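You operate a simulated robot arm through the tools that you are given. There is no shell and no other tool.

You are at the controls of a simulated robot arm. One attempt, no reset.

JOB
Get the pivot tank ready: pump the header tank to FULL, level the empty arm with the counterweight, lock it.
Fine: rider at 0 g; free the arm to level it.

It is judged by the outcome, as a careful person would: the job done as asked, and still so three seconds after it is handed in. It fails if anything else is knocked over, pushed out of place, dropped, spilled or broken.

ROBOT AND FRAMES
A 6-joint arm with a fingered hand, fixed in place. Base frame: the origin is on the floor under the middle of its stand, x ahead of it, y to its left, z up. Readings come in mm, rad, newtons and seconds.
With the tool pointing down near the work surface it reaches from about 340 to 740 mm from the base axis. Its first joint turns from -2.007 to 2.007 rad. Payload 4 kg.
Tool frame: the origin (TCP) lies between the finger pads and is the grasp point; the fingertips stand 26 mm ahead of it; z points along the fingers, y is the line along which they close. The gripper opens to 132 mm; its body begins 73 mm behind the TCP. The gripper is a hand of 4 fingers: y runs from the thumb to the fingers, the wrist lies at [0, 0, -239] in the tool frame, and closing takes about 1.5 s.
Orientation is told as [roll, pitch, yaw] about the base's x, y, z axes, in that order, counted from this pose: with the fingers straight down and closing along the base's y, the tool's x points along the base's -x, its y along +y and its z along -z.

CONTROLS
- The arm moves only by the tool jog_arm. Its argument "targets" is a list of rows, each an object (a shift or turn left out is 0, a gripper value left out holds the last) with "slide": the shift along the tool's x, y, z in units of 50 mm (1.0 is 50 mm), a list of three; "rot": the turn, a rotation vector about the tool's x, y, z in units of 6 degrees (1.0 is 6 degrees), a list of three. In form: [{"slide": [tx, ty, tz], "rot": [rx, ry, rz]}, ...]. A call has 1 to 20 rows; each row shifts and turns the commanded pose from where the row before left it, along the tool's axes as they then stand. "gripper" is the gripper command, from -1 (fully open) to 1 (shut), values between in proportion, set as the call begins (left out, the last holds). A call with a number of a shift or a turn outside -1 to 1 is refused whole. Each row takes 0.2 s and may step no farther than 50 mm and 0.15 rad from the row before; otherwise, or with a gripper value out of range, the whole call is refused. A pose out of reach is approached as far as the arm can. The call stops where the force on the tool passes 40 N (or 10 N more than at its start, if that is more) or the arm is blocked; 0.2 s more then pass. Each finger travels about 153 mm/s and halts on what it meets, pressing with about 28 N; the grip force reading is that of the motor and also rises with nothing between the fingers. The clock runs only during rows and for 0.2 s after the last one: add rows that do not move to give the fingers time. The reply holds the time, the measured pose of the TCP, the force on the tool along the base axes, the opening and the grip force, in the units named above and with some noise, with the torque about the TCP (base axes, N m) and any sound that the robot's microphone picked up.
- Cameras (640 x 400 px; columns grow to the right, rows downward): "scene" is fixed at [218.3, -499.6, 1765.7]; the picture's right is [0.95, -0.30, 0.00], its down [-0.16, -0.51, -0.84] and it looks along [0.25, 0.81, -0.53] (base axes); focal length 336 px, centre (320, 200). "wrist" rides on the gripper at [68, 2, -97] in the tool frame; the picture's right is [-0.03, 1.00, 0.00], its down [-0.82, -0.02, -0.58] and it looks along [-0.58, -0.01, 0.82] (tool axes); focal length 270 px, centre (320, 200). There is no depth. A picture from a camera that has moved, and an enlarged one, comes with that camera's place and axes in the base frame and with its lens.
- grab_frame(camera): a new picture of that camera. The clock stands still meanwhile.
- move_column(by): slides the trunk up (or, below 0, down) by that many mm; the arm rides with it, the base frame stays. It gives what a move gives, with no picture.
- finger_targets(finger1, finger2, finger3, thumb_bend): sets how far each is bent, from 0 (flat) to 1 (curled in); at 0.3 the hand is open as for a grip, at 0.7 the pads meet at the TCP. One left out holds its place. A second passes; each finger stops where it meets its share of the squeeze, and holds until it gets a number again. A gripper value or a shape takes the hand back. It gives what a move gives, with no picture; readings hold the bend of each and the force on the fingers (four entries, about 0 where the hand has none), thumb and palm.
- grasp_type(shape): the hand has 4 fingers and takes this shape, open, in about a second: jaw (thumb against the fingers, like two jaws); tri (thumb and two fingers); tip (a fingertip pinch); poke (one finger out to press); point (the index stretched); flat (the hand flat); cup (the hand cupped); fist (a fist). The gripper value then closes the fingers along that shape, each until it touches; the sizes above hold for jaw. It gives what a move gives, with no picture.
- enlarge(camera, box): a new picture of the part [left, top, right, bottom] of that camera's present view, enlarged. The clock stands still meanwhile.
- finish_job(): hands the job in; it is judged then, once.

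Places have to be worked out from the pictures, the camera data and where the tool is seen. Open the gripper and draw the arm clear of the work before you hand the job in, unless the task says otherwise.

The tools are called after "Call:" by a JSON object that holds its "name" and its "arguments". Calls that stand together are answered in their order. jog_arm: Moves the arm, as the interface text tells. Its arguments: {"type":"object","properties":{"targets":{"type":"array"},"gripper":{"type":"number"}},"required":["targets"]} The other tools are called the same way: move_column (by) moves the trunk up or down; grasp_type (shape) gives the hand a shape; finger_targets (finger1, finger2, finger3, thumb_bend) moves the fingers one by one; grab_frame (camera) takes a picture; enlarge (camera, box) takes an enlarged picture of a part of a camera's view; finish_job () hands the job in.

At the start:

```text
clock: 0.0
ee_pos: [165.8, 290.1, 1382.8]
orientation: [0.0, -0.001, -0.001]
wrist_force: [1.1, -0.5, 0.5]
torque: [0.0, 0.01, 0.02]
finger_gap: 131.9
grip_force: 0.0
shape: jaw
bend: [0.3, 0.3, 0.3, 0.3]
finger forces: [0.0, 0.1, 0.1, 0.0, 0.0, 0.0]
trunk travel left (down, up): [-925.0, 65.0]
```

scene: 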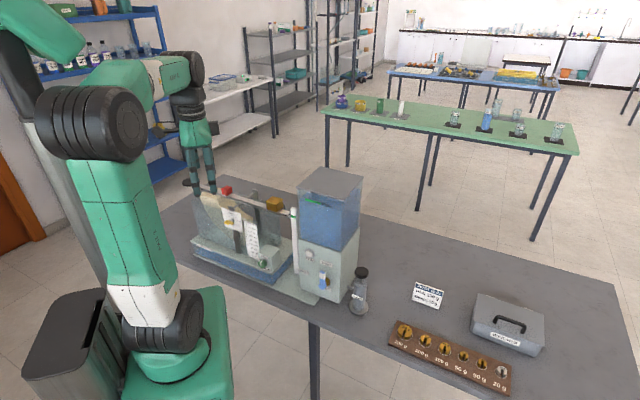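
wrist: 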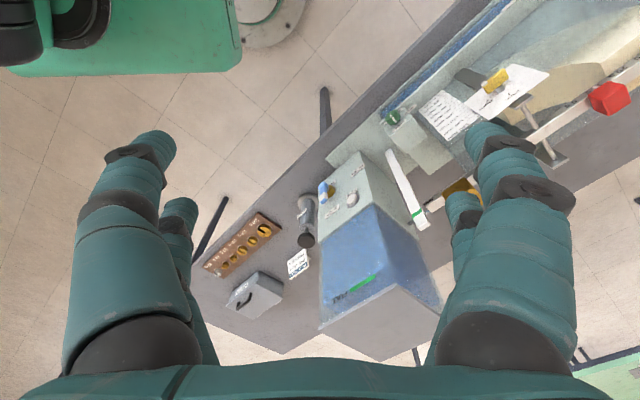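

The arm is above the tank apparatus. I'll look at enlarged views of the apparatus first to find its controls.

Call:
{"name": "enlarge", "arguments": {"camera": "scene", "box": [180, 160, 380, 320]}}

Call:
{"name": "enlarge", "arguments": {"camera": "scene", "box": [280, 230, 380, 320]}}

Call:
{"name": "enlarge", "arguments": {"camera": "scene", "box": [180, 170, 300, 290]}}

Call:
{"name": "enlarge", "arguments": {"camera": "scene", "box": [380, 270, 560, 400]}}

Call:
{"name": "enlarge", "arguments": {"camera": "wrist", "box": [180, 50, 640, 350]}}

```text
2.50 times, centred on (280, 240) of scene
camera zoom: at [218.3, -499.6, 1765.7], right [0.95, -0.3, 0.0], down [-0.16, -0.51, -0.84], along [0.25, 0.81, -0.53], focal length 841 px, centre (420, 100)
```

zoom: 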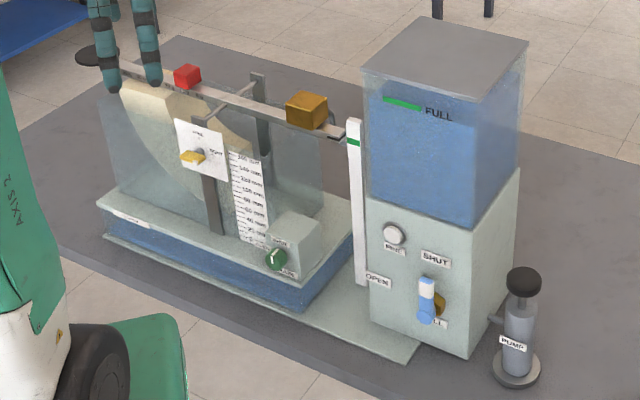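

```text
4.44 times, centred on (330, 275) of scene
camera zoom: at [218.3, -499.6, 1765.7], right [0.95, -0.3, 0.0], down [-0.16, -0.51, -0.84], along [0.25, 0.81, -0.53], focal length 1495 px, centre (276, -133)
```

zoom: 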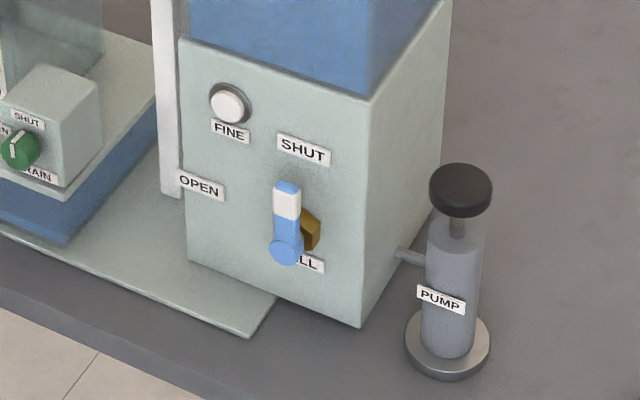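

```text
3.33 times, centred on (240, 230) of scene
camera zoom: at [218.3, -499.6, 1765.7], right [0.95, -0.3, 0.0], down [-0.16, -0.51, -0.84], along [0.25, 0.81, -0.53], focal length 1121 px, centre (587, 100)
```

zoom: 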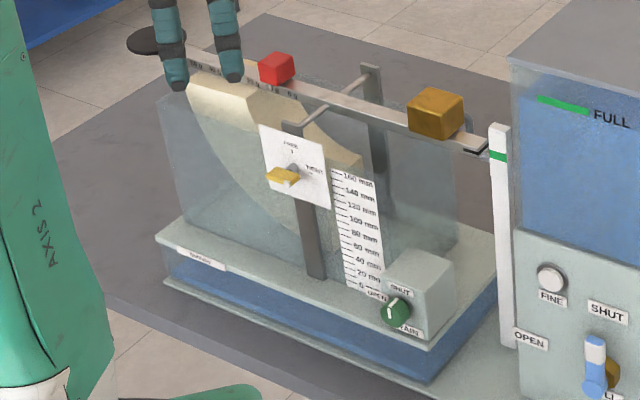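

```text
3.08 times, centred on (470, 335) of scene
camera zoom: at [218.3, -499.6, 1765.7], right [0.95, -0.3, 0.0], down [-0.16, -0.51, -0.84], along [0.25, 0.81, -0.53], focal length 1035 px, centre (-142, -215)
```

zoom: 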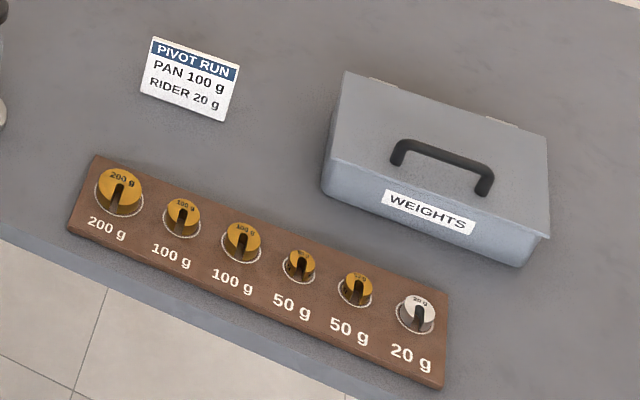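

```text
1.33 times, centred on (410, 200) of wrist
camera zoom: at [95.6, 291.1, 1478.5], right [0.03, 1.0, 0.0], down [0.82, -0.02, 0.58], along [0.58, -0.01, -0.82], focal length 360 px, centre (200, 200)
```

zoom: 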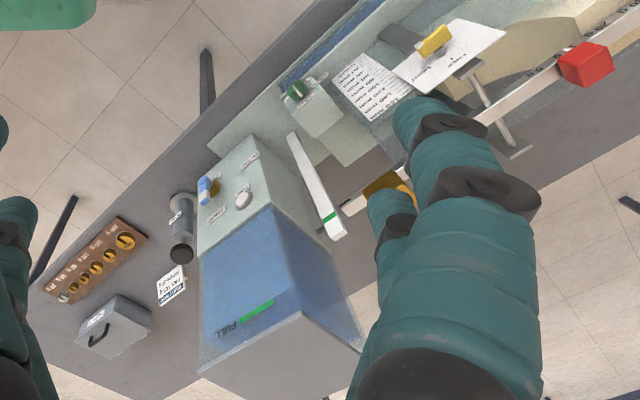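

The header tank, pump, beam, brass counterweight, red rider and yellow lock are visible. I'll enlarge the details to read labels.

Call:
{"name": "enlarge", "arguments": {"camera": "scene", "box": [215, 175, 265, 225]}}

Call:
{"name": "enlarge", "arguments": {"camera": "scene", "box": [255, 185, 315, 225]}}

Call:
{"name": "enlarge", "arguments": {"camera": "scene", "box": [295, 165, 370, 215]}}

Call:
{"name": "enlarge", "arguments": {"camera": "wrist", "box": [440, 40, 640, 165]}}

Call:
{"name": "enlarge", "arguments": {"camera": "wrist", "box": [290, 130, 450, 230]}}

```text
8.00 times, centred on (240, 200) of scene
camera zoom: at [218.3, -499.6, 1765.7], right [0.95, -0.3, 0.0], down [-0.16, -0.51, -0.84], along [0.25, 0.81, -0.53], focal length 2691 px, centre (960, 200)
```

zoom: 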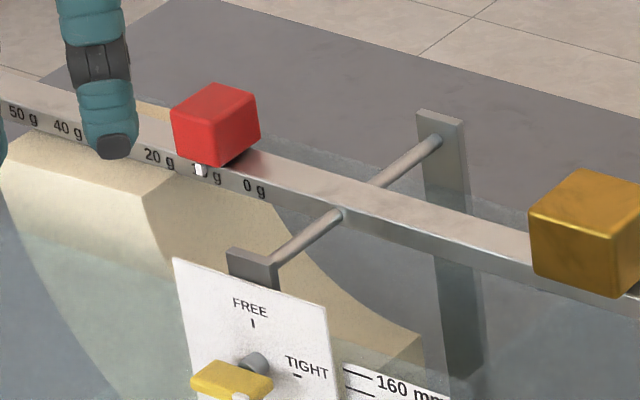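

```text
10.00 times, centred on (285, 205) of scene
camera zoom: at [218.3, -499.6, 1765.7], right [0.95, -0.3, 0.0], down [-0.16, -0.51, -0.84], along [0.25, 0.81, -0.53], focal length 3364 px, centre (670, 150)
```

zoom: 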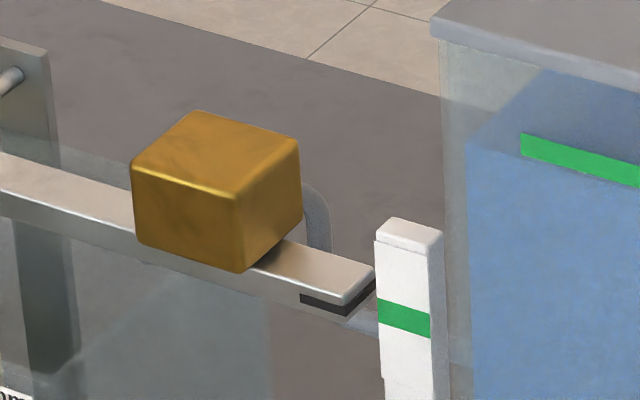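

```text
8.00 times, centred on (332, 190) of scene
camera zoom: at [218.3, -499.6, 1765.7], right [0.95, -0.3, 0.0], down [-0.16, -0.51, -0.84], along [0.25, 0.81, -0.53], focal length 2691 px, centre (220, 280)
```

zoom: 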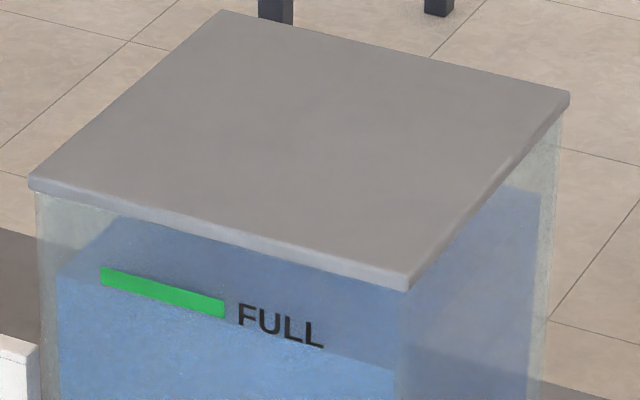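

```text
3.20 times, centred on (540, 102) of wrist
camera zoom: at [95.6, 291.1, 1478.5], right [0.03, 1.0, 0.0], down [0.82, -0.02, 0.58], along [0.58, -0.01, -0.82], focal length 865 px, centre (-384, 512)
```

zoom: 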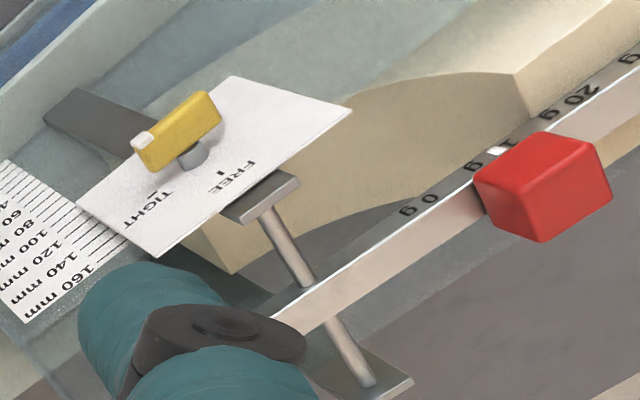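

```text
4.00 times, centred on (370, 180) of wrist
camera zoom: at [95.6, 291.1, 1478.5], right [0.03, 1.0, 0.0], down [0.82, -0.02, 0.58], along [0.58, -0.01, -0.82], focal length 1081 px, centre (120, 280)
```

zoom: 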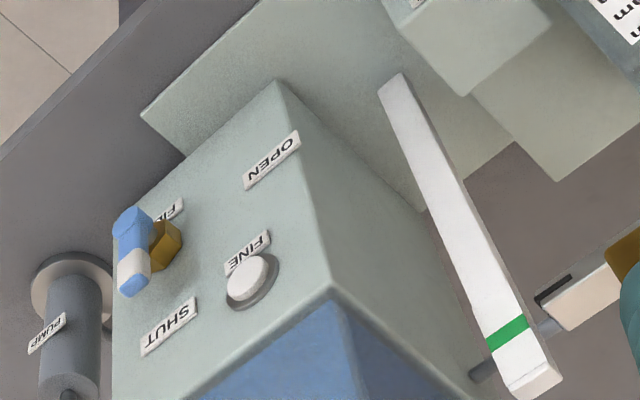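

Rider sits at 10 g (needs 0 g), the lock wing seems at TIGHT, and the water looks just below FULL. I'll zoom in tighter on the level mark and the lock wing.

Call:
{"name": "enlarge", "arguments": {"camera": "scene", "box": [295, 185, 345, 216]}}

Call:
{"name": "enlarge", "arguments": {"camera": "scene", "box": [215, 205, 250, 240]}}

Call:
{"name": "enlarge", "arguments": {"camera": "scene", "box": [280, 200, 304, 230]}}

Call:
{"name": "enlarge", "arguments": {"camera": "scene", "box": [340, 262, 380, 322]}}

```text
12.80 times, centred on (320, 200) of scene
camera zoom: at [218.3, -499.6, 1765.7], right [0.95, -0.3, 0.0], down [-0.16, -0.51, -0.84], along [0.25, 0.81, -0.53], focal length 4306 px, centre (320, 194)
```

zoom: 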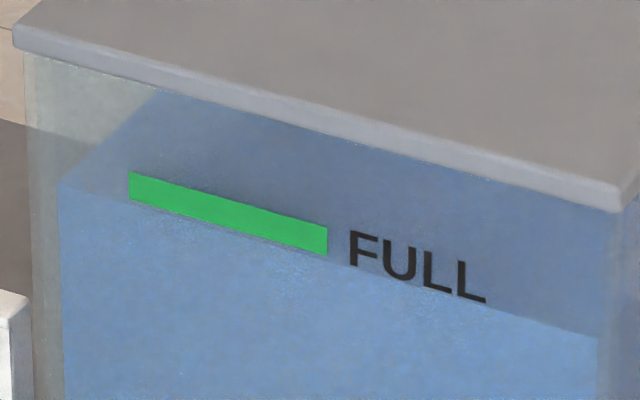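

```text
11.43 times, centred on (232, 222) of scene
camera zoom: at [218.3, -499.6, 1765.7], right [0.95, -0.3, 0.0], down [-0.16, -0.51, -0.84], along [0.25, 0.81, -0.53], focal length 3844 px, centre (1320, -57)
```

zoom: 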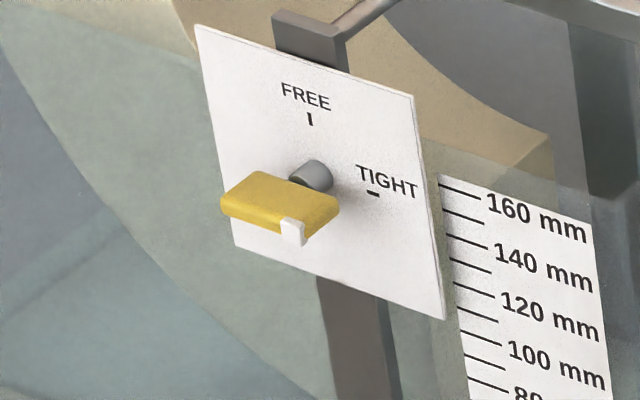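

```text
13.33 times, centred on (292, 215) of scene
camera zoom: at [218.3, -499.6, 1765.7], right [0.95, -0.3, 0.0], down [-0.16, -0.51, -0.84], along [0.25, 0.81, -0.53], focal length 4485 px, centre (693, 0)
```

zoom: 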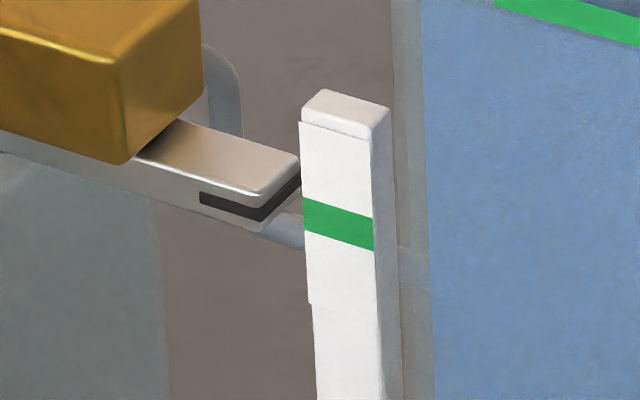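

```text
6.67 times, centred on (360, 292) of scene
camera zoom: at [218.3, -499.6, 1765.7], right [0.95, -0.3, 0.0], down [-0.16, -0.51, -0.84], along [0.25, 0.81, -0.53], focal length 2243 px, centre (53, -413)
```

zoom: 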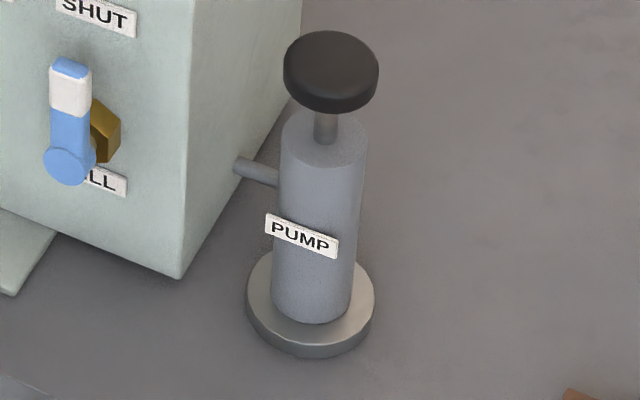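

Lock is TIGHT, FILL lever is SHUT, and the water sits at the lower edge of the FULL mark. I'll start with the pump (knob about [593,245,961]): first carry the hand over it at safe height, jaw closing.

Call:
{"name": "jog_arm", "arguments": {"targets": [{"slide": [-0.854, -0.09, 0]}, {"slide": [-0.854, -0.09, 0]}, {"slide": [-0.854, -0.09, 0]}, {"slide": [-0.854, -0.09, 0]}, {"slide": [-0.854, -0.09, 0]}, {"slide": [-0.854, -0.09, 0]}, {"slide": [-0.854, -0.09, 0]}, {"slide": [-0.854, -0.09, 0]}, {"slide": [-0.854, -0.09, 0]}, {"slide": [-0.854, -0.09, 0]}], "gripper": 1}}

Call:
{"name": "grab_frame", "arguments": {"camera": "scene"}}

Call:
{"name": "grab_frame", "arguments": {"camera": "wrist"}}

```text
clock: 2.2
ee_pos: [579.5, 236.7, 1371.2]
orientation: [0.001, 0.0, -0.001]
wrist_force: [0.2, -0.6, -0.2]
torque: [0.06, 0.0, -0.01]
finger_gap: 0.1
grip_force: 27.6
shape: jaw
bend: [0.62, 0.63, 0.63, 0.7]
finger forces: [0.0, 0.0, 0.0, 0.0, 0.0, 0.0]
out of reach, approached as far as the arm can: row 10
trunk travel left (down, up): [-925.0, 65.0]
```

```text
taken
```

scene: 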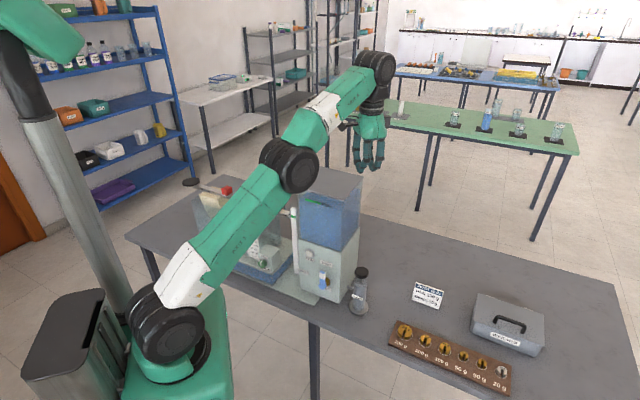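

```text
taken
camera wrist: at [510.3, 237.4, 1467.7], right [0.03, 1.0, 0.0], down [0.82, -0.02, 0.58], along [0.58, -0.01, -0.82], focal length 270 px, centre (320, 200)
```

wrist: 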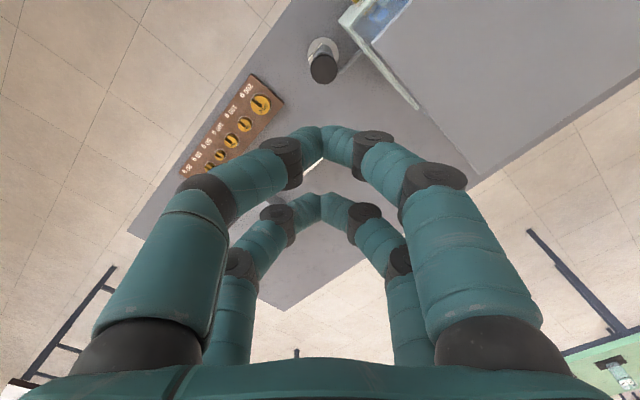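

The hand is near the edge of reach at this height. I'll drop slightly and yaw the hand so its long axis runs parallel to the header tank's side, camera away from it.

Call:
{"name": "jog_arm", "arguments": {"targets": [{"slide": [0, 0, 0.6]}, {"rot": [0, 0, -1]}, {"rot": [0, 0, -1]}, {"rot": [0, 0, -1]}, {"rot": [0, 0, -1]}, {"rot": [0, 0, -1]}, {"rot": [0, 0, -1]}, {"rot": [0, 0, -1]}, {"rot": [0, 0, -1]}, {"rot": [0, 0, -1]}, {"rot": [0, 0, -1]}, {"rot": [0, 0, -1]}, {"rot": [0, 0, -1]}, {"rot": [0, 0, -1]}, {"rot": [0, 0, -1]}, {"rot": [0, 0, -1]}, {"rot": [0, 0, -1]}, {"rot": [0, 0, -1]}, {"rot": [0, 0, -1]}, {"rot": [0, 0, -1]}]}}

Call:
{"name": "jog_arm", "arguments": {"targets": [{"rot": [0, 0, -1]}, {"rot": [0, 0, -1]}, {"rot": [0, 0, -1]}, {"rot": [0, 0, -0.6]}]}}

Call:
{"name": "grab_frame", "arguments": {"camera": "wrist"}}

```text
clock: 6.4
ee_pos: [579.8, 242.2, 1342.7]
orientation: [0.001, 0.002, 1.879]
wrist_force: [0.0, -0.3, -0.6]
torque: [0.0, -0.04, 0.02]
finger_gap: 0.0
grip_force: 27.4
shape: jaw
bend: [0.62, 0.63, 0.63, 0.7]
finger forces: [0.0, 0.0, 0.0, 0.0, 0.1, 0.0]
out of reach, approached as far as the arm can: row 20
trunk travel left (down, up): [-925.0, 65.0]
```

```text
clock: 7.4
ee_pos: [579.9, 242.8, 1341.1]
orientation: [0.001, 0.003, 1.879]
wrist_force: [0.1, -0.3, -0.1]
torque: [0.02, 0.02, -0.02]
finger_gap: 0.0
grip_force: 28.5
shape: jaw
bend: [0.62, 0.63, 0.63, 0.7]
finger forces: [0.0, 0.0, 0.1, 0.0, 0.0, 0.1]
out of reach, approached as far as the arm can: row 1, 2, 3, 4
trunk travel left (down, up): [-925.0, 65.0]
```

```text
taken
camera wrist: at [597.3, 176.2, 1438.9], right [-0.96, -0.28, 0.0], down [-0.23, 0.79, 0.58], along [-0.16, 0.55, -0.82], focal length 270 px, centre (320, 200)
```

wrist: 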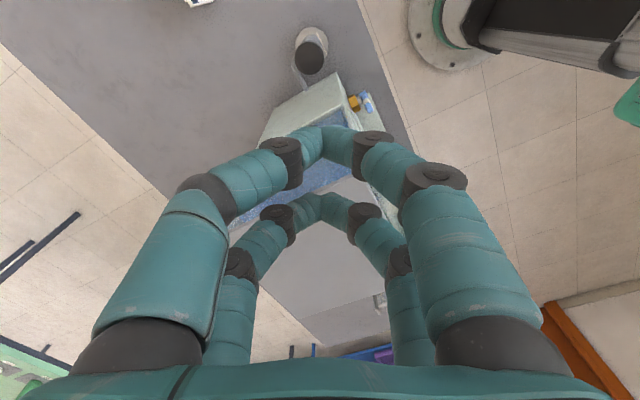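

Yaw stops at 1.88 rad (joint limit), so I'll plan on tilting the hand away from the header instead. First let me see what the "poke" shape looks like up here.

Call:
{"name": "grasp_type", "arguments": {"shape": "poke"}}

Call:
{"name": "grab_frame", "arguments": {"camera": "wrist"}}

Call:
{"name": "enlarge", "arguments": {"camera": "scene", "box": [300, 40, 460, 220]}}

```text
clock: 8.3
ee_pos: [580.5, 243.4, 1341.5]
orientation: [-0.001, 0.002, 1.878]
wrist_force: [0.6, -0.3, 0.6]
torque: [0.01, 0.01, -0.01]
finger_gap: 0.0
grip_force: 0.0
shape: poke
bend: [1.0, 1.0, 1.0, 0.34]
finger forces: [0.0, 0.0, 0.0, 0.1, 0.1, 0.0]
trunk travel left (down, up): [-925.0, 65.0]
```

```text
taken
camera wrist: at [597.3, 176.2, 1438.9], right [-0.96, -0.28, 0.0], down [-0.23, 0.79, 0.58], along [-0.16, 0.55, -0.82], focal length 270 px, centre (320, 200)
```

wrist: 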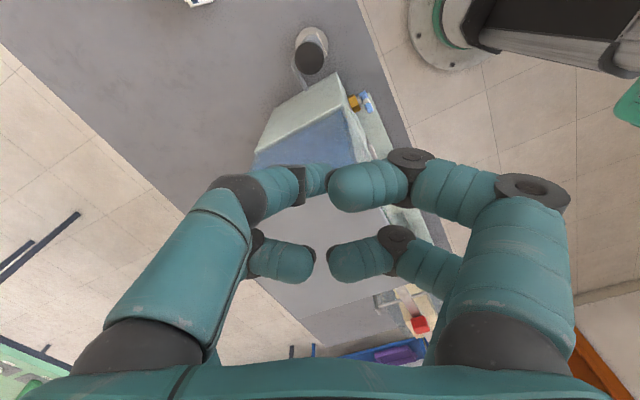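

```text
2.22 times, centred on (380, 130) of scene
camera zoom: at [218.3, -499.6, 1765.7], right [0.95, -0.3, 0.0], down [-0.16, -0.51, -0.84], along [0.25, 0.81, -0.53], focal length 748 px, centre (187, 356)
```

zoom: 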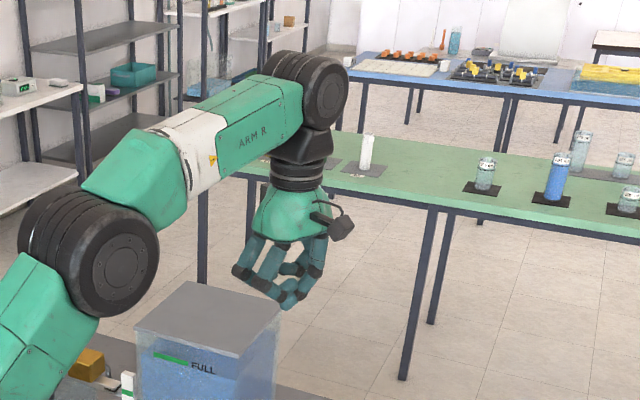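

Poke isn't clearly better; I'll use the closed jaw with known tip geometry. I'll return to a comfortable 45° yaw and check the pose.

Call:
{"name": "jog_arm", "arguments": {"targets": [{"rot": [0, 0, 1]}, {"rot": [0, 0, 1]}, {"rot": [0, 0, 1]}, {"rot": [0, 0, 1]}, {"rot": [0, 0, 1]}, {"rot": [0, 0, 1]}, {"rot": [0, 0, 1]}, {"rot": [0, 0, 1]}, {"rot": [0, 0, 1]}, {"rot": [0, 0, 1]}]}}

Call:
{"name": "grasp_type", "arguments": {"shape": "fist"}}

Call:
{"name": "grab_frame", "arguments": {"camera": "wrist"}}

Call:
{"name": "enlarge", "arguments": {"camera": "scene", "box": [300, 40, 460, 220]}}

```text
clock: 10.5
ee_pos: [580.1, 241.6, 1342.9]
orientation: [-0.001, 0.0, 0.829]
wrist_force: [0.1, 0.7, 0.7]
torque: [0.02, -0.01, 0.01]
finger_gap: 0.0
grip_force: 0.0
shape: poke
bend: [1.0, 1.0, 1.0, 0.34]
finger forces: [0.0, 0.1, 0.0, 0.1, 0.0, 0.0]
trunk travel left (down, up): [-925.0, 65.0]
```

```text
clock: 11.4
ee_pos: [580.6, 241.1, 1342.8]
orientation: [-0.001, 0.0, 0.832]
wrist_force: [0.2, 0.5, 0.1]
torque: [0.02, -0.02, 0.01]
finger_gap: 0.3
grip_force: 0.0
shape: fist
bend: [1.0, 0.99, 1.0, 0.53]
finger forces: [0.0, 0.0, 0.0, 0.0, 0.1, 0.0]
trunk travel left (down, up): [-925.0, 65.0]
```

```text
taken
camera wrist: at [531.7, 190.2, 1439.0], right [-0.72, 0.69, 0.0], down [0.57, 0.59, 0.58], along [0.4, 0.42, -0.82], focal length 270 px, centre (320, 200)
```

wrist: 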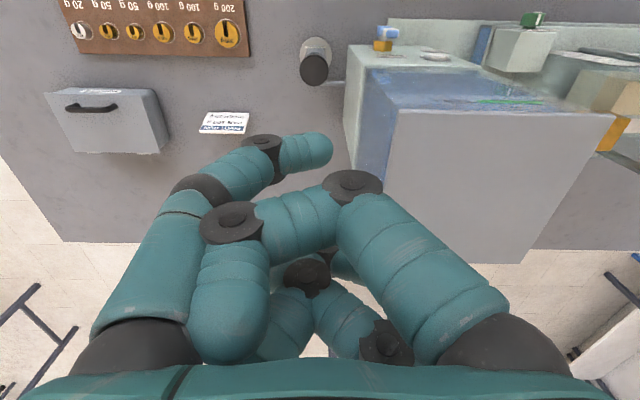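

```text
2.22 times, centred on (380, 130) of scene
camera zoom: at [218.3, -499.6, 1765.7], right [0.95, -0.3, 0.0], down [-0.16, -0.51, -0.84], along [0.25, 0.81, -0.53], focal length 748 px, centre (187, 356)
```

zoom: 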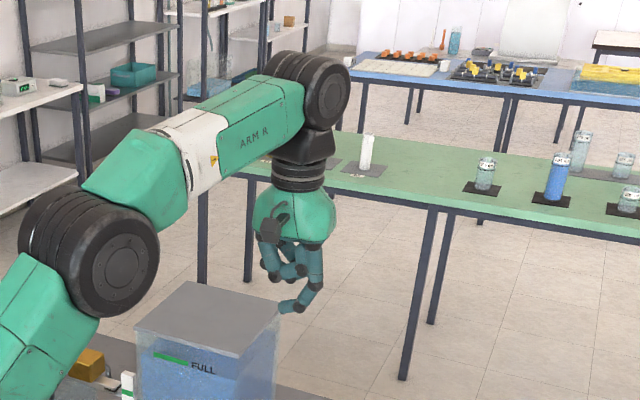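

Fist spreads the thumb oddly, so I'll go back to the jaw, closed. The knob is confirmed near [591,243,961]; I'll move out away from the header and descend to about z 1150.

Call:
{"name": "grasp_type", "arguments": {"shape": "jaw"}}

Call:
{"name": "jog_arm", "arguments": {"targets": [{"slide": [-0.053, -0.493, 0.4]}, {"slide": [-0.053, -0.493, 0.4]}, {"slide": [-0.053, -0.493, 0.4]}, {"slide": [0, 0, 0]}, {"slide": [0, 0, 0]}, {"slide": [0, 0, 0.87]}, {"slide": [0, 0, 0.87]}, {"slide": [0, 0, 0.87]}], "gripper": 1}}

Call:
{"name": "grab_frame", "arguments": {"camera": "wrist"}}

Call:
{"name": "grab_frame", "arguments": {"camera": "scene"}}

```text
clock: 12.3
ee_pos: [580.6, 241.5, 1341.8]
orientation: [-0.001, 0.0, 0.832]
wrist_force: [0.4, -0.4, -0.4]
torque: [-0.01, 0.04, -0.04]
finger_gap: 131.6
grip_force: 0.0
shape: jaw
bend: [0.3, 0.3, 0.3, 0.3]
finger forces: [0.0, 0.0, 0.0, 0.0, 0.0, 0.1]
trunk travel left (down, up): [-925.0, 65.0]
```

```text
clock: 14.1
ee_pos: [641.4, 195.9, 1153.0]
orientation: [-0.001, 0.001, 0.831]
wrist_force: [0.1, -0.4, 0.1]
torque: [0.0, 0.0, 0.0]
finger_gap: 0.4
grip_force: 27.5
shape: jaw
bend: [0.62, 0.63, 0.63, 0.7]
finger forces: [0.0, 0.0, 0.0, 0.1, 0.1, 0.0]
trunk travel left (down, up): [-925.0, 65.0]
```

```text
taken
camera wrist: at [593.2, 145.5, 1248.6], right [-0.72, 0.69, 0.0], down [0.57, 0.59, 0.58], along [0.4, 0.42, -0.82], focal length 270 px, centre (320, 200)
```

wrist: 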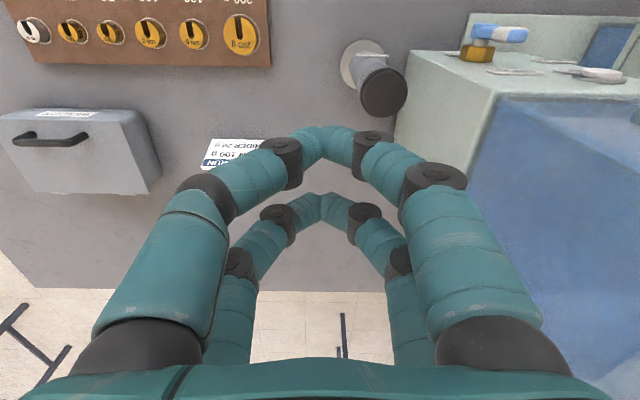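

```text
taken
```

scene: 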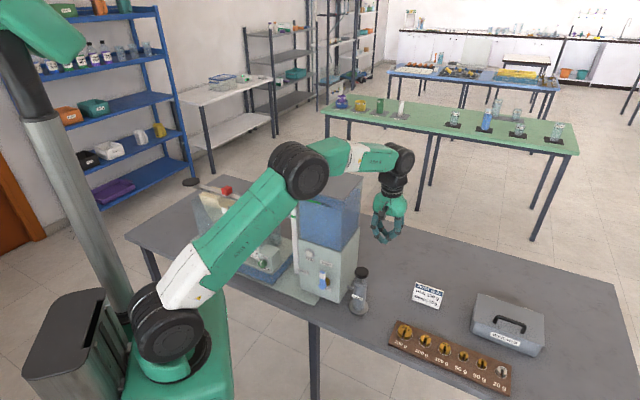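

Knob now triangulates to about (593,241,962). Tilting the hand 30° so the wrist leans away from the header.

Call:
{"name": "jog_arm", "arguments": {"targets": [{"rot": [-1, 0, 0]}, {"rot": [-1, 0, 0]}, {"rot": [-1, 0, 0]}, {"rot": [-1, 0, 0]}, {"rot": [-1, 0, 0]}]}}

Call:
{"name": "grab_frame", "arguments": {"camera": "wrist"}}

Call:
{"name": "grab_frame", "arguments": {"camera": "scene"}}

```text
clock: 15.3
ee_pos: [641.8, 196.3, 1150.5]
orientation: [0.523, 0.002, 0.831]
wrist_force: [0.2, 0.8, 0.6]
torque: [0.02, 0.02, -0.03]
finger_gap: 0.0
grip_force: 28.0
shape: jaw
bend: [0.62, 0.63, 0.63, 0.7]
finger forces: [0.0, 0.0, 0.1, 0.1, 0.1, 0.0]
trunk travel left (down, up): [-925.0, 65.0]
```

```text
taken
camera wrist: at [628.5, 112.6, 1235.4], right [-0.62, 0.6, 0.5], down [0.78, 0.4, 0.49], along [0.1, 0.69, -0.71], focal length 270 px, centre (320, 200)
```

wrist: 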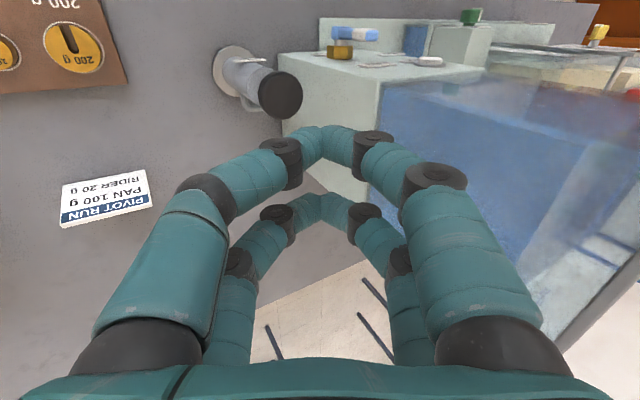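

```text
taken
```

scene: 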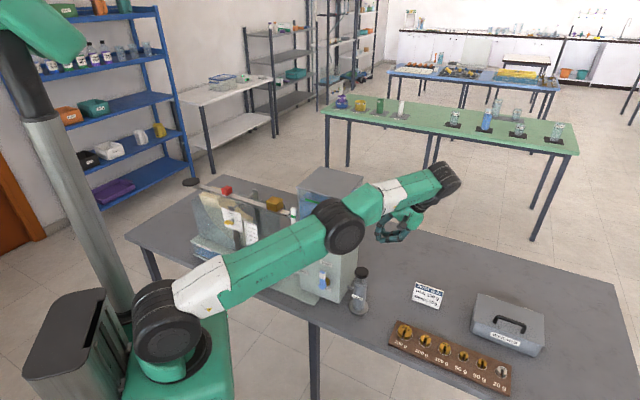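

Clear so far. Moving to a pre-press point about 25 mm above the knob.

Call:
{"name": "jog_arm", "arguments": {"targets": [{"slide": [0, -0.127, 0.74]}, {"slide": [0, -0.127, 0.74]}, {"slide": [0, -0.127, 0.74]}, {"slide": [0, -0.127, 0.73]}, {"slide": [0, 0, 0]}]}}

Call:
{"name": "grab_frame", "arguments": {"camera": "wrist"}}

Call:
{"name": "grab_frame", "arguments": {"camera": "scene"}}

```text
clock: 16.5
ee_pos: [603.1, 229.8, 1011.3]
orientation: [0.523, 0.0, 0.831]
wrist_force: [0.0, 0.9, 0.6]
torque: [-0.01, -0.01, -0.02]
finger_gap: 0.0
grip_force: 28.1
shape: jaw
bend: [0.62, 0.63, 0.63, 0.7]
finger forces: [0.0, 0.0, 0.1, 0.0, 0.0, 0.1]
trunk travel left (down, up): [-925.0, 65.0]
```

```text
taken
camera wrist: at [589.4, 146.8, 1095.5], right [-0.62, 0.6, 0.5], down [0.78, 0.4, 0.49], along [0.1, 0.69, -0.72], focal length 270 px, centre (320, 200)
```

wrist: 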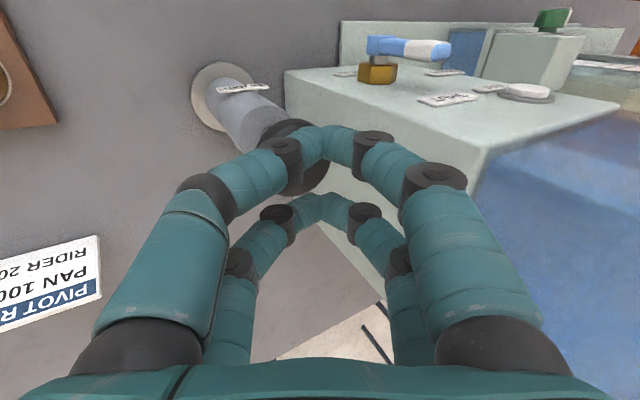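

```text
taken
```

scene: 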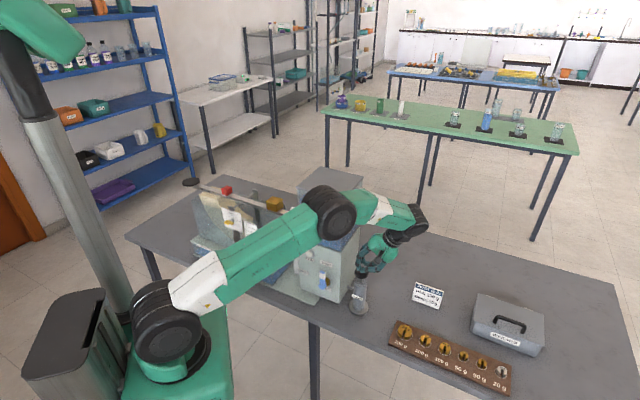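

Tip is about 27 mm above the knob and aligned. Pressing down slowly to find contact.

Call:
{"name": "jog_arm", "arguments": {"targets": [{"slide": [0, -0.05, 0.0866]}, {"slide": [0, -0.05, 0.0866]}, {"slide": [0, -0.05, 0.0866]}, {"slide": [0, -0.05, 0.0866]}, {"slide": [0, -0.05, 0.0866]}, {"slide": [0, -0.05, 0.0866]}]}}

Call:
{"name": "grab_frame", "arguments": {"camera": "wrist"}}

```text
clock: 17.9
ee_pos: [603.0, 230.2, 982.9]
orientation: [0.525, 0.001, 0.829]
wrist_force: [-0.5, -0.4, 3.2]
torque: [-0.02, 0.01, 0.03]
finger_gap: 0.1
grip_force: 28.1
shape: jaw
bend: [0.62, 0.63, 0.63, 0.7]
finger forces: [0.1, 0.0, 0.0, 0.0, 0.0, 0.0]
trunk travel left (down, up): [-925.0, 65.0]
```

```text
taken
camera wrist: at [589.5, 147.2, 1067.1], right [-0.62, 0.6, 0.5], down [0.78, 0.4, 0.49], along [0.1, 0.69, -0.71], focal length 270 px, centre (320, 200)
```

wrist: 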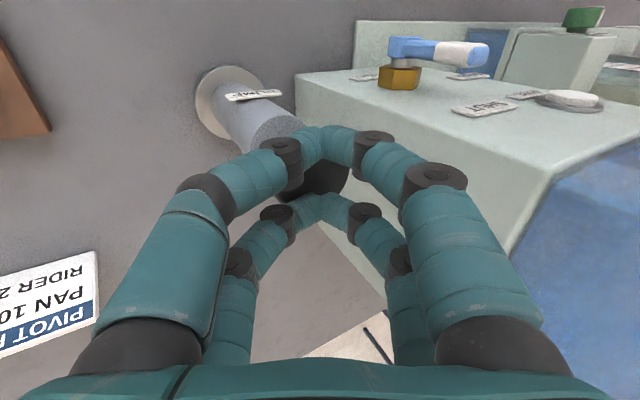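

Contact begins (3 N) with the tip at about z 960. Pressing the stroke.

Call:
{"name": "jog_arm", "arguments": {"targets": [{"slide": [0, -0.05, 0.0866]}, {"slide": [0, -0.05, 0.0866]}, {"slide": [0, -0.05, 0.0866]}, {"slide": [0, -0.05, 0.0866]}]}}

Call:
{"name": "grab_frame", "arguments": {"camera": "wrist"}}

Call:
{"name": "enlarge", "arguments": {"camera": "scene", "box": [280, 160, 440, 320]}}

```text
clock: 18.9
ee_pos: [602.9, 230.3, 963.6]
orientation: [0.521, -0.001, 0.832]
wrist_force: [1.2, -0.2, 7.6]
torque: [0.03, 0.01, -0.02]
finger_gap: 0.0
grip_force: 28.2
shape: jaw
bend: [0.62, 0.62, 0.63, 0.7]
finger forces: [0.0, 0.0, 0.1, 0.1, 0.0, 0.0]
trunk travel left (down, up): [-925.0, 65.0]
```

```text
taken
camera wrist: at [589.5, 147.1, 1047.7], right [-0.62, 0.6, 0.5], down [0.78, 0.4, 0.49], along [0.1, 0.69, -0.71], focal length 270 px, centre (320, 200)
```

wrist: 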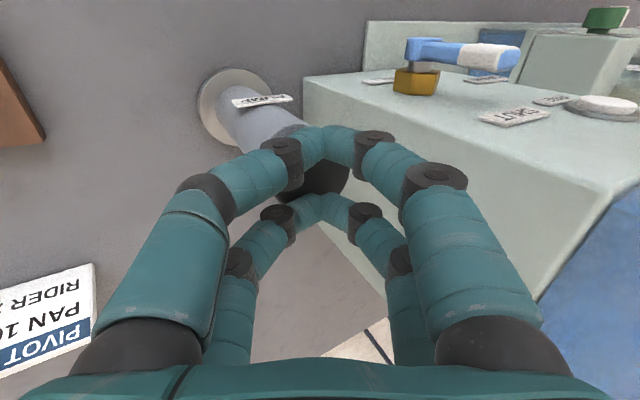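

```text
2.50 times, centred on (360, 240) of scene
camera zoom: at [218.3, -499.6, 1765.7], right [0.95, -0.3, 0.0], down [-0.16, -0.51, -0.84], along [0.25, 0.81, -0.53], focal length 841 px, centre (220, 100)
```

zoom: 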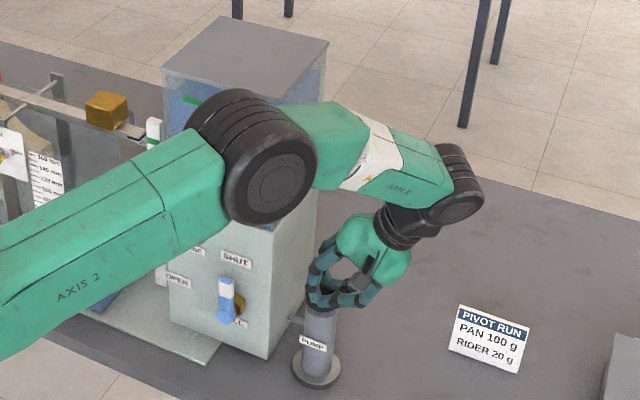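

The plunger is spring-loaded and moving (7.6 N). Continuing to the bottom of the stroke.

Call:
{"name": "jog_arm", "arguments": {"targets": [{"slide": [0, -0.05, 0.0866]}, {"slide": [0, -0.05, 0.0866]}, {"slide": [0, -0.05, 0.0866]}, {"slide": [0, -0.05, 0.0866]}]}}

Call:
{"name": "grab_frame", "arguments": {"camera": "wrist"}}

Call:
{"name": "enlarge", "arguments": {"camera": "scene", "box": [290, 165, 340, 215]}}

```text
clock: 19.9
ee_pos: [605.9, 229.7, 950.9]
orientation: [0.518, -0.012, 0.83]
wrist_force: [-2.5, -4.2, 19.3]
torque: [-0.09, 0.35, 0.05]
finger_gap: 0.1
grip_force: 27.8
shape: jaw
bend: [0.62, 0.61, 0.68, 0.68]
finger forces: [0.0, 0.0, 0.1, 0.0, 0.1, 0.0]
trunk travel left (down, up): [-925.0, 65.0]
stopped in row 4: the force on the tool passed its limit at 44 N (the readings are from after the stop); the commanded pose is now the measured one
```

```text
taken
camera wrist: at [591.6, 146.2, 1034.9], right [-0.63, 0.6, 0.5], down [0.77, 0.39, 0.5], along [0.11, 0.7, -0.71], focal length 270 px, centre (320, 200)
```

wrist: 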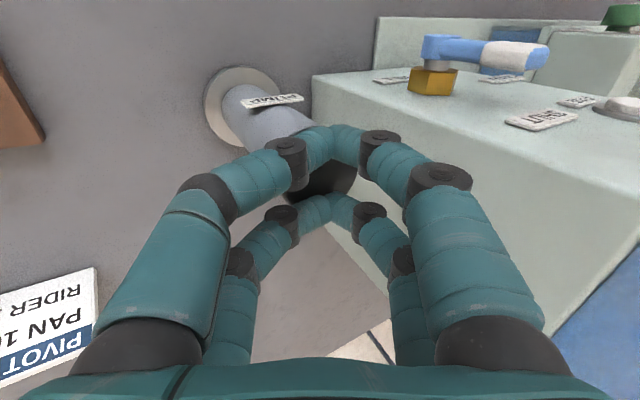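

```text
8.00 times, centred on (315, 190) of scene
camera zoom: at [218.3, -499.6, 1765.7], right [0.95, -0.3, 0.0], down [-0.16, -0.51, -0.84], along [0.25, 0.81, -0.53], focal length 2691 px, centre (360, 280)
```

zoom: 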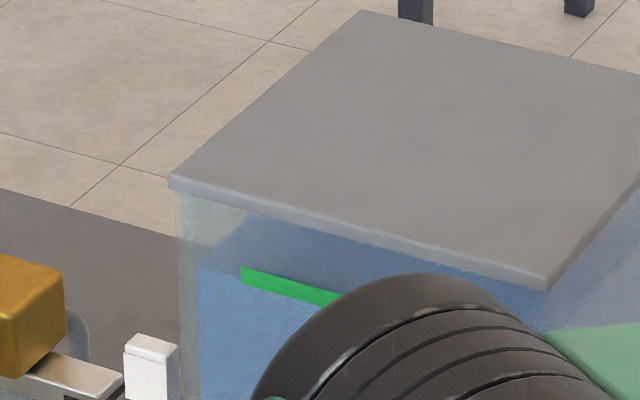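

The stroke bottomed (32 mm travel). The left end of the FULL mark is still visible; checking the level at the earlier magnification.

Call:
{"name": "enlarge", "arguments": {"camera": "scene", "box": [295, 185, 345, 216]}}

Call:
{"name": "jog_arm", "arguments": {"targets": [{"slide": [0, 0.05, -0.0866]}, {"slide": [0, 0.05, -0.0866]}, {"slide": [0, 0.05, -0.0866]}, {"slide": [0, 0.05, -0.0866]}, {"slide": [0, 0.05, -0.0866]}, {"slide": [0, 0.05, -0.0866]}, {"slide": [0, 0.05, -0.0866]}, {"slide": [0, 0.05, -0.0866]}, {"slide": [0, 0, 0]}]}}

Call:
{"name": "enlarge", "arguments": {"camera": "scene", "box": [295, 185, 345, 216]}}

Call:
{"name": "grab_frame", "arguments": {"camera": "wrist"}}

```text
12.80 times, centred on (320, 200) of scene
camera zoom: at [218.3, -499.6, 1765.7], right [0.95, -0.3, 0.0], down [-0.16, -0.51, -0.84], along [0.25, 0.81, -0.53], focal length 4306 px, centre (320, 194)
```

zoom: 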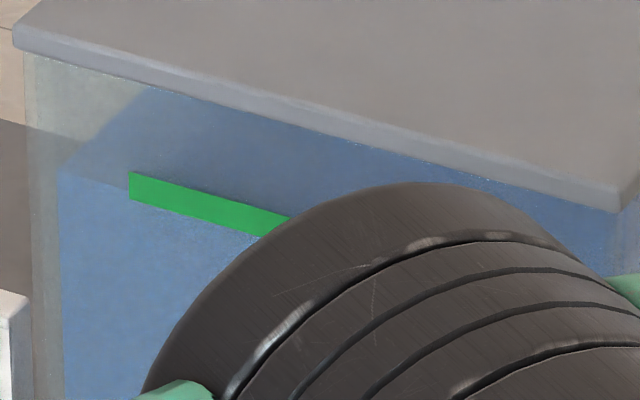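

```text
clock: 21.9
ee_pos: [604.3, 230.3, 986.8]
orientation: [0.521, -0.005, 0.83]
wrist_force: [-0.4, 0.4, 1.9]
torque: [0.01, 0.06, -0.02]
finger_gap: 0.0
grip_force: 27.7
shape: jaw
bend: [0.62, 0.61, 0.68, 0.68]
finger forces: [0.0, 0.0, 0.0, 0.0, 0.0, 0.0]
trunk travel left (down, up): [-925.0, 65.0]
```

```text
12.80 times, centred on (320, 200) of scene
camera zoom: at [218.3, -499.6, 1765.7], right [0.95, -0.3, 0.0], down [-0.16, -0.51, -0.84], along [0.25, 0.81, -0.53], focal length 4306 px, centre (320, 194)
```

zoom: 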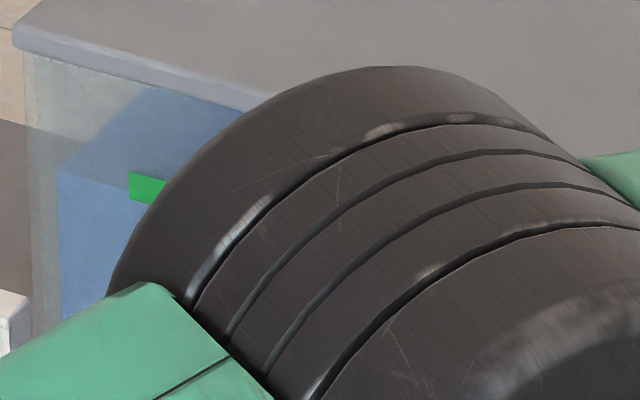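

```text
taken
camera wrist: at [591.3, 146.8, 1071.8], right [-0.62, 0.6, 0.5], down [0.77, 0.39, 0.5], along [0.1, 0.69, -0.71], focal length 270 px, centre (320, 200)
```

wrist: 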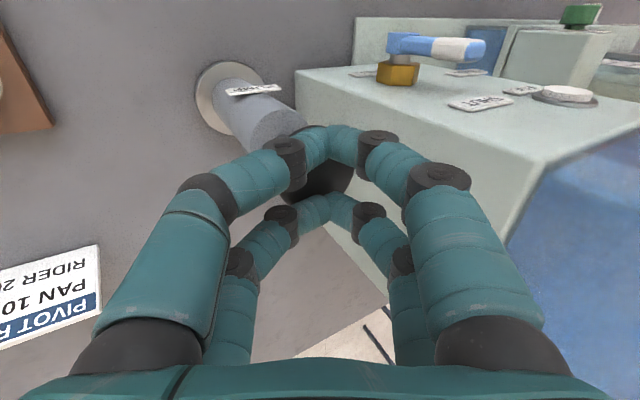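

One stroke lifted the water about 4 mm; allowing for parallax through the glass (~5 mm), the surface is still roughly 4–5 mm below the mark's centre. One more full stroke, keeping the hand on the knob.

Call:
{"name": "jog_arm", "arguments": {"targets": [{"slide": [0, 0.05, -0.0866]}, {"slide": [0, 0, 0]}, {"slide": [0, -0.05, 0.0866]}, {"slide": [0, -0.05, 0.0866]}, {"slide": [0, -0.05, 0.0866]}, {"slide": [0, -0.05, 0.0866]}, {"slide": [0, -0.05, 0.0866]}, {"slide": [0, -0.05, 0.0866]}, {"slide": [0, -0.05, 0.0866]}, {"slide": [0, -0.05, 0.0866]}, {"slide": [0, -0.05, 0.0866]}]}}

Call:
{"name": "enlarge", "arguments": {"camera": "scene", "box": [295, 185, 345, 216]}}

```text
clock: 24.3
ee_pos: [606.4, 230.1, 950.5]
orientation: [0.519, -0.012, 0.825]
wrist_force: [1.9, -4.2, 24.0]
torque: [-0.05, 0.26, 0.11]
finger_gap: 0.0
grip_force: 28.2
shape: jaw
bend: [0.62, 0.61, 0.68, 0.68]
finger forces: [0.0, 0.0, 0.0, 0.0, 0.0, 0.0]
trunk travel left (down, up): [-925.0, 65.0]
```

```text
12.80 times, centred on (320, 200) of scene
camera zoom: at [218.3, -499.6, 1765.7], right [0.95, -0.3, 0.0], down [-0.16, -0.51, -0.84], along [0.25, 0.81, -0.53], focal length 4306 px, centre (320, 194)
```

zoom: 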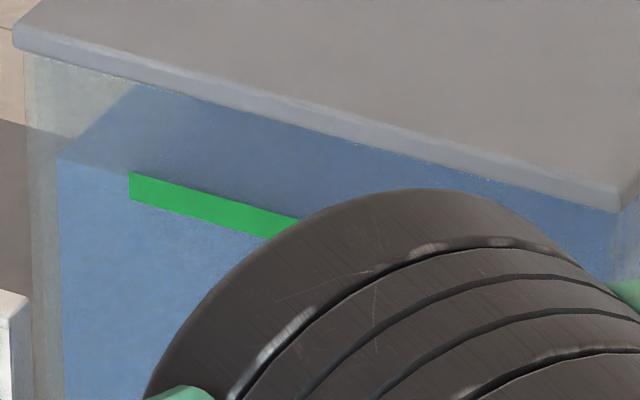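

The apparent line is now at the mark's top edge, so the real surface should be near mark centre. I'll release the pump, retreat up and out, and inspect from level with the wrist camera.

Call:
{"name": "jog_arm", "arguments": {"targets": [{"slide": [0, 0.1, -0.1732]}, {"slide": [0, 0.1, -0.1732]}, {"slide": [0, 0.1, -0.1732]}, {"slide": [0, 0.1, -0.1732]}, {"slide": [0, 0.1, -0.1732]}, {"slide": [0, 0, -0.6]}, {"slide": [0, 0, -0.6]}, {"slide": [0, 0, -0.6]}, {"slide": [0, 0, -0.6]}]}}

Call:
{"name": "grab_frame", "arguments": {"camera": "scene"}}

Call:
{"name": "grab_frame", "arguments": {"camera": "wrist"}}

```text
clock: 26.3
ee_pos: [650.1, 186.5, 1103.0]
orientation: [0.52, -0.006, 0.826]
wrist_force: [0.2, -0.4, 0.5]
torque: [0.03, 0.03, 0.02]
finger_gap: 0.0
grip_force: 27.9
shape: jaw
bend: [0.62, 0.61, 0.68, 0.68]
finger forces: [0.1, 0.0, 0.1, 0.1, 0.0, 0.1]
trunk travel left (down, up): [-925.0, 65.0]
```

```text
taken
```

scene: 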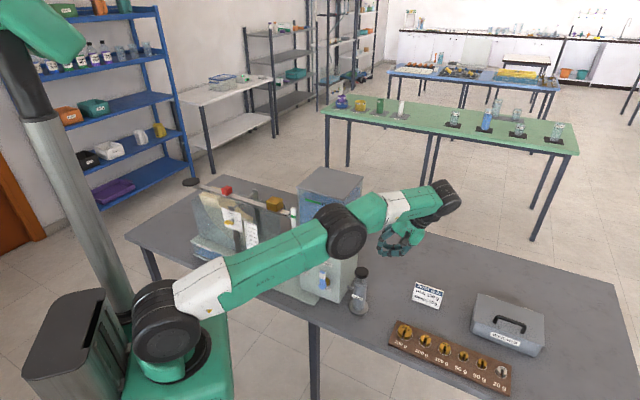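

```text
taken
camera wrist: at [635.9, 102.9, 1186.4], right [-0.62, 0.6, 0.5], down [0.77, 0.39, 0.5], along [0.1, 0.69, -0.71], focal length 270 px, centre (320, 200)
```

wrist: 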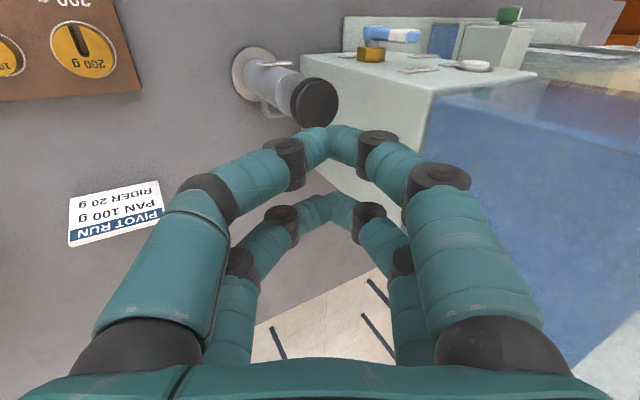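

Pump plunger is back up. I'll straighten the hand, pull back toward the base, and open the jaw so the camera can look between the fingers.

Call:
{"name": "jog_arm", "arguments": {"targets": [{"rot": [1, 0, 0]}, {"rot": [1, 0, 0]}, {"rot": [1, 0, 0]}, {"rot": [1, 0, 0]}, {"rot": [0.97, 0, 0]}, {"slide": [0.8, 0, -0.4]}, {"slide": [0.8, 0, -0.4]}, {"slide": [0.8, 0, -0.4]}, {"slide": [0.8, 0, -0.4]}, {"slide": [0.72, 0, -0.5]}, {"slide": [0, 0.8, 0]}, {"slide": [0, 0.8, 0]}, {"slide": [0, 0.8, 0]}, {"slide": [0, 0.79, 0]}], "gripper": -1}}

Call:
{"name": "jog_arm", "arguments": {"targets": [{"rot": [0, -1, 0]}, {"rot": [0, -1, 0]}, {"rot": [0, -1, 0]}, {"rot": [0, -1, 0]}, {"rot": [0, -1, 0]}, {"rot": [0, -1, 0]}, {"rot": [0, -1, 0]}, {"rot": [0, -1, 0]}, {"rot": [0, -1, 0]}, {"rot": [0, -0.17, 0]}]}}

Call:
{"name": "grab_frame", "arguments": {"camera": "wrist"}}

Call:
{"name": "grab_frame", "arguments": {"camera": "scene"}}

```text
clock: 29.3
ee_pos: [395.2, 153.0, 1204.1]
orientation: [-0.002, -0.007, 0.826]
wrist_force: [-0.6, 0.4, 0.3]
torque: [-0.06, -0.03, 0.0]
finger_gap: 132.2
grip_force: 0.0
shape: jaw
bend: [0.3, 0.3, 0.3, 0.3]
finger forces: [0.0, 0.0, 0.1, 0.0, 0.0, 0.1]
trunk travel left (down, up): [-925.0, 65.0]
```

```text
clock: 31.5
ee_pos: [376.2, 217.2, 1347.8]
orientation: [-0.003, -0.962, 0.826]
wrist_force: [-0.1, 0.3, -0.5]
torque: [0.05, -0.03, 0.04]
finger_gap: 131.7
grip_force: 0.0
shape: jaw
bend: [0.3, 0.3, 0.3, 0.3]
finger forces: [0.0, 0.0, 0.0, 0.0, 0.0, 0.0]
out of reach, approached as far as the arm can: row 6, 7, 8, 9, 10
trunk travel left (down, up): [-925.0, 65.0]
```

```text
taken
camera wrist: at [292.4, 128.5, 1348.6], right [-0.73, 0.69, 0.02], down [0.01, -0.02, 1.0], along [0.69, 0.73, 0.0], focal length 270 px, centre (320, 200)
```

wrist: 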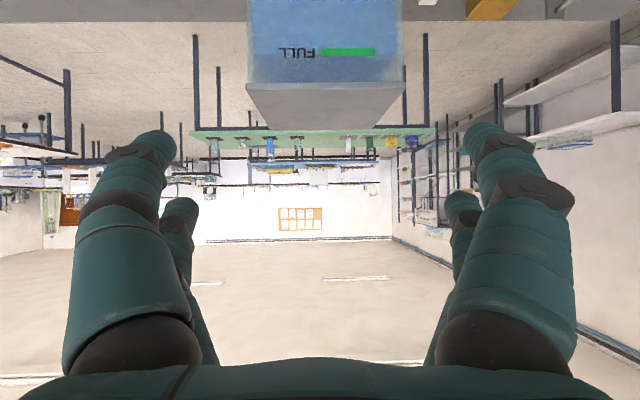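

```text
taken
```

scene: 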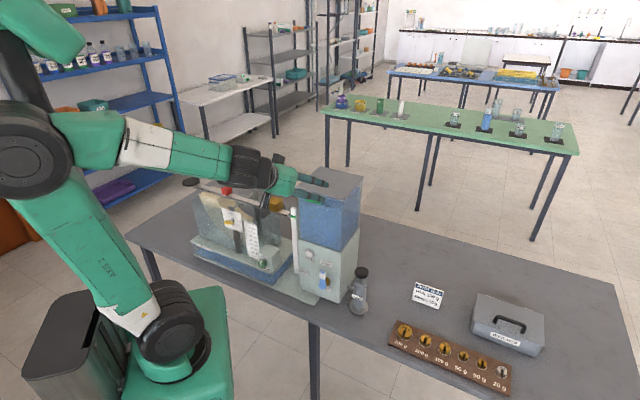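

The arm folded as far as it could and rose to z 1348; the camera is now horizontal. I'll lower the trunk so the camera comes level with the FULL mark (~z 1208).

Call:
{"name": "move_column", "arguments": {"by": -140}}

Call:
{"name": "grab_frame", "arguments": {"camera": "wrist"}}

Call:
{"name": "grab_frame", "arguments": {"camera": "scene"}}

```text
clock: 33.2
ee_pos: [374.7, 215.5, 1208.3]
orientation: [-0.003, -0.958, 0.828]
wrist_force: [0.3, 0.5, -0.6]
torque: [0.01, 0.0, 0.01]
finger_gap: 131.8
grip_force: 0.1
shape: jaw
bend: [0.3, 0.3, 0.3, 0.3]
finger forces: [0.0, 0.1, 0.0, 0.1, 0.0, 0.1]
trunk travel left (down, up): [-785.0, 205.0]
```

```text
taken
camera wrist: at [292.3, 128.2, 1208.4], right [-0.73, 0.69, 0.02], down [0.01, -0.02, 1.0], along [0.69, 0.73, 0.0], focal length 270 px, centre (320, 200)
```

wrist: 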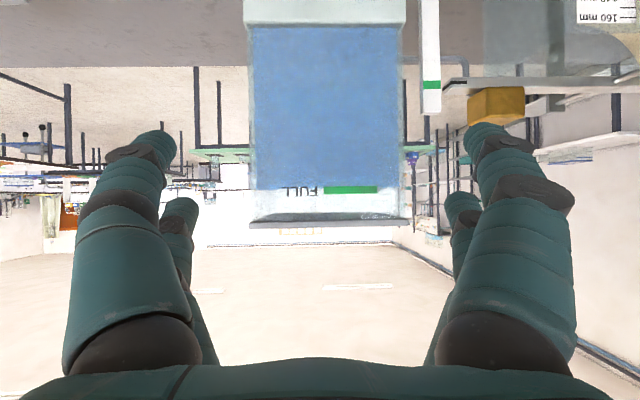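

```text
taken
```

scene: 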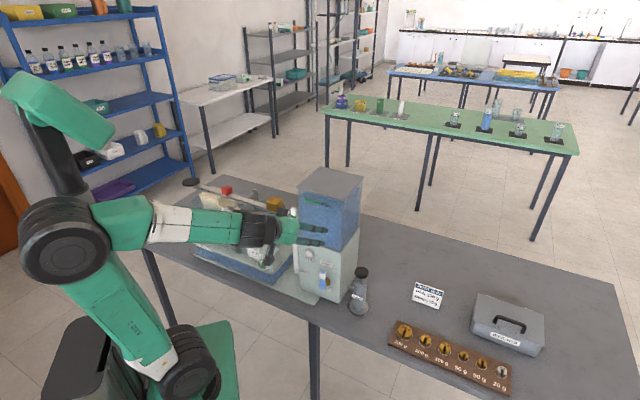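

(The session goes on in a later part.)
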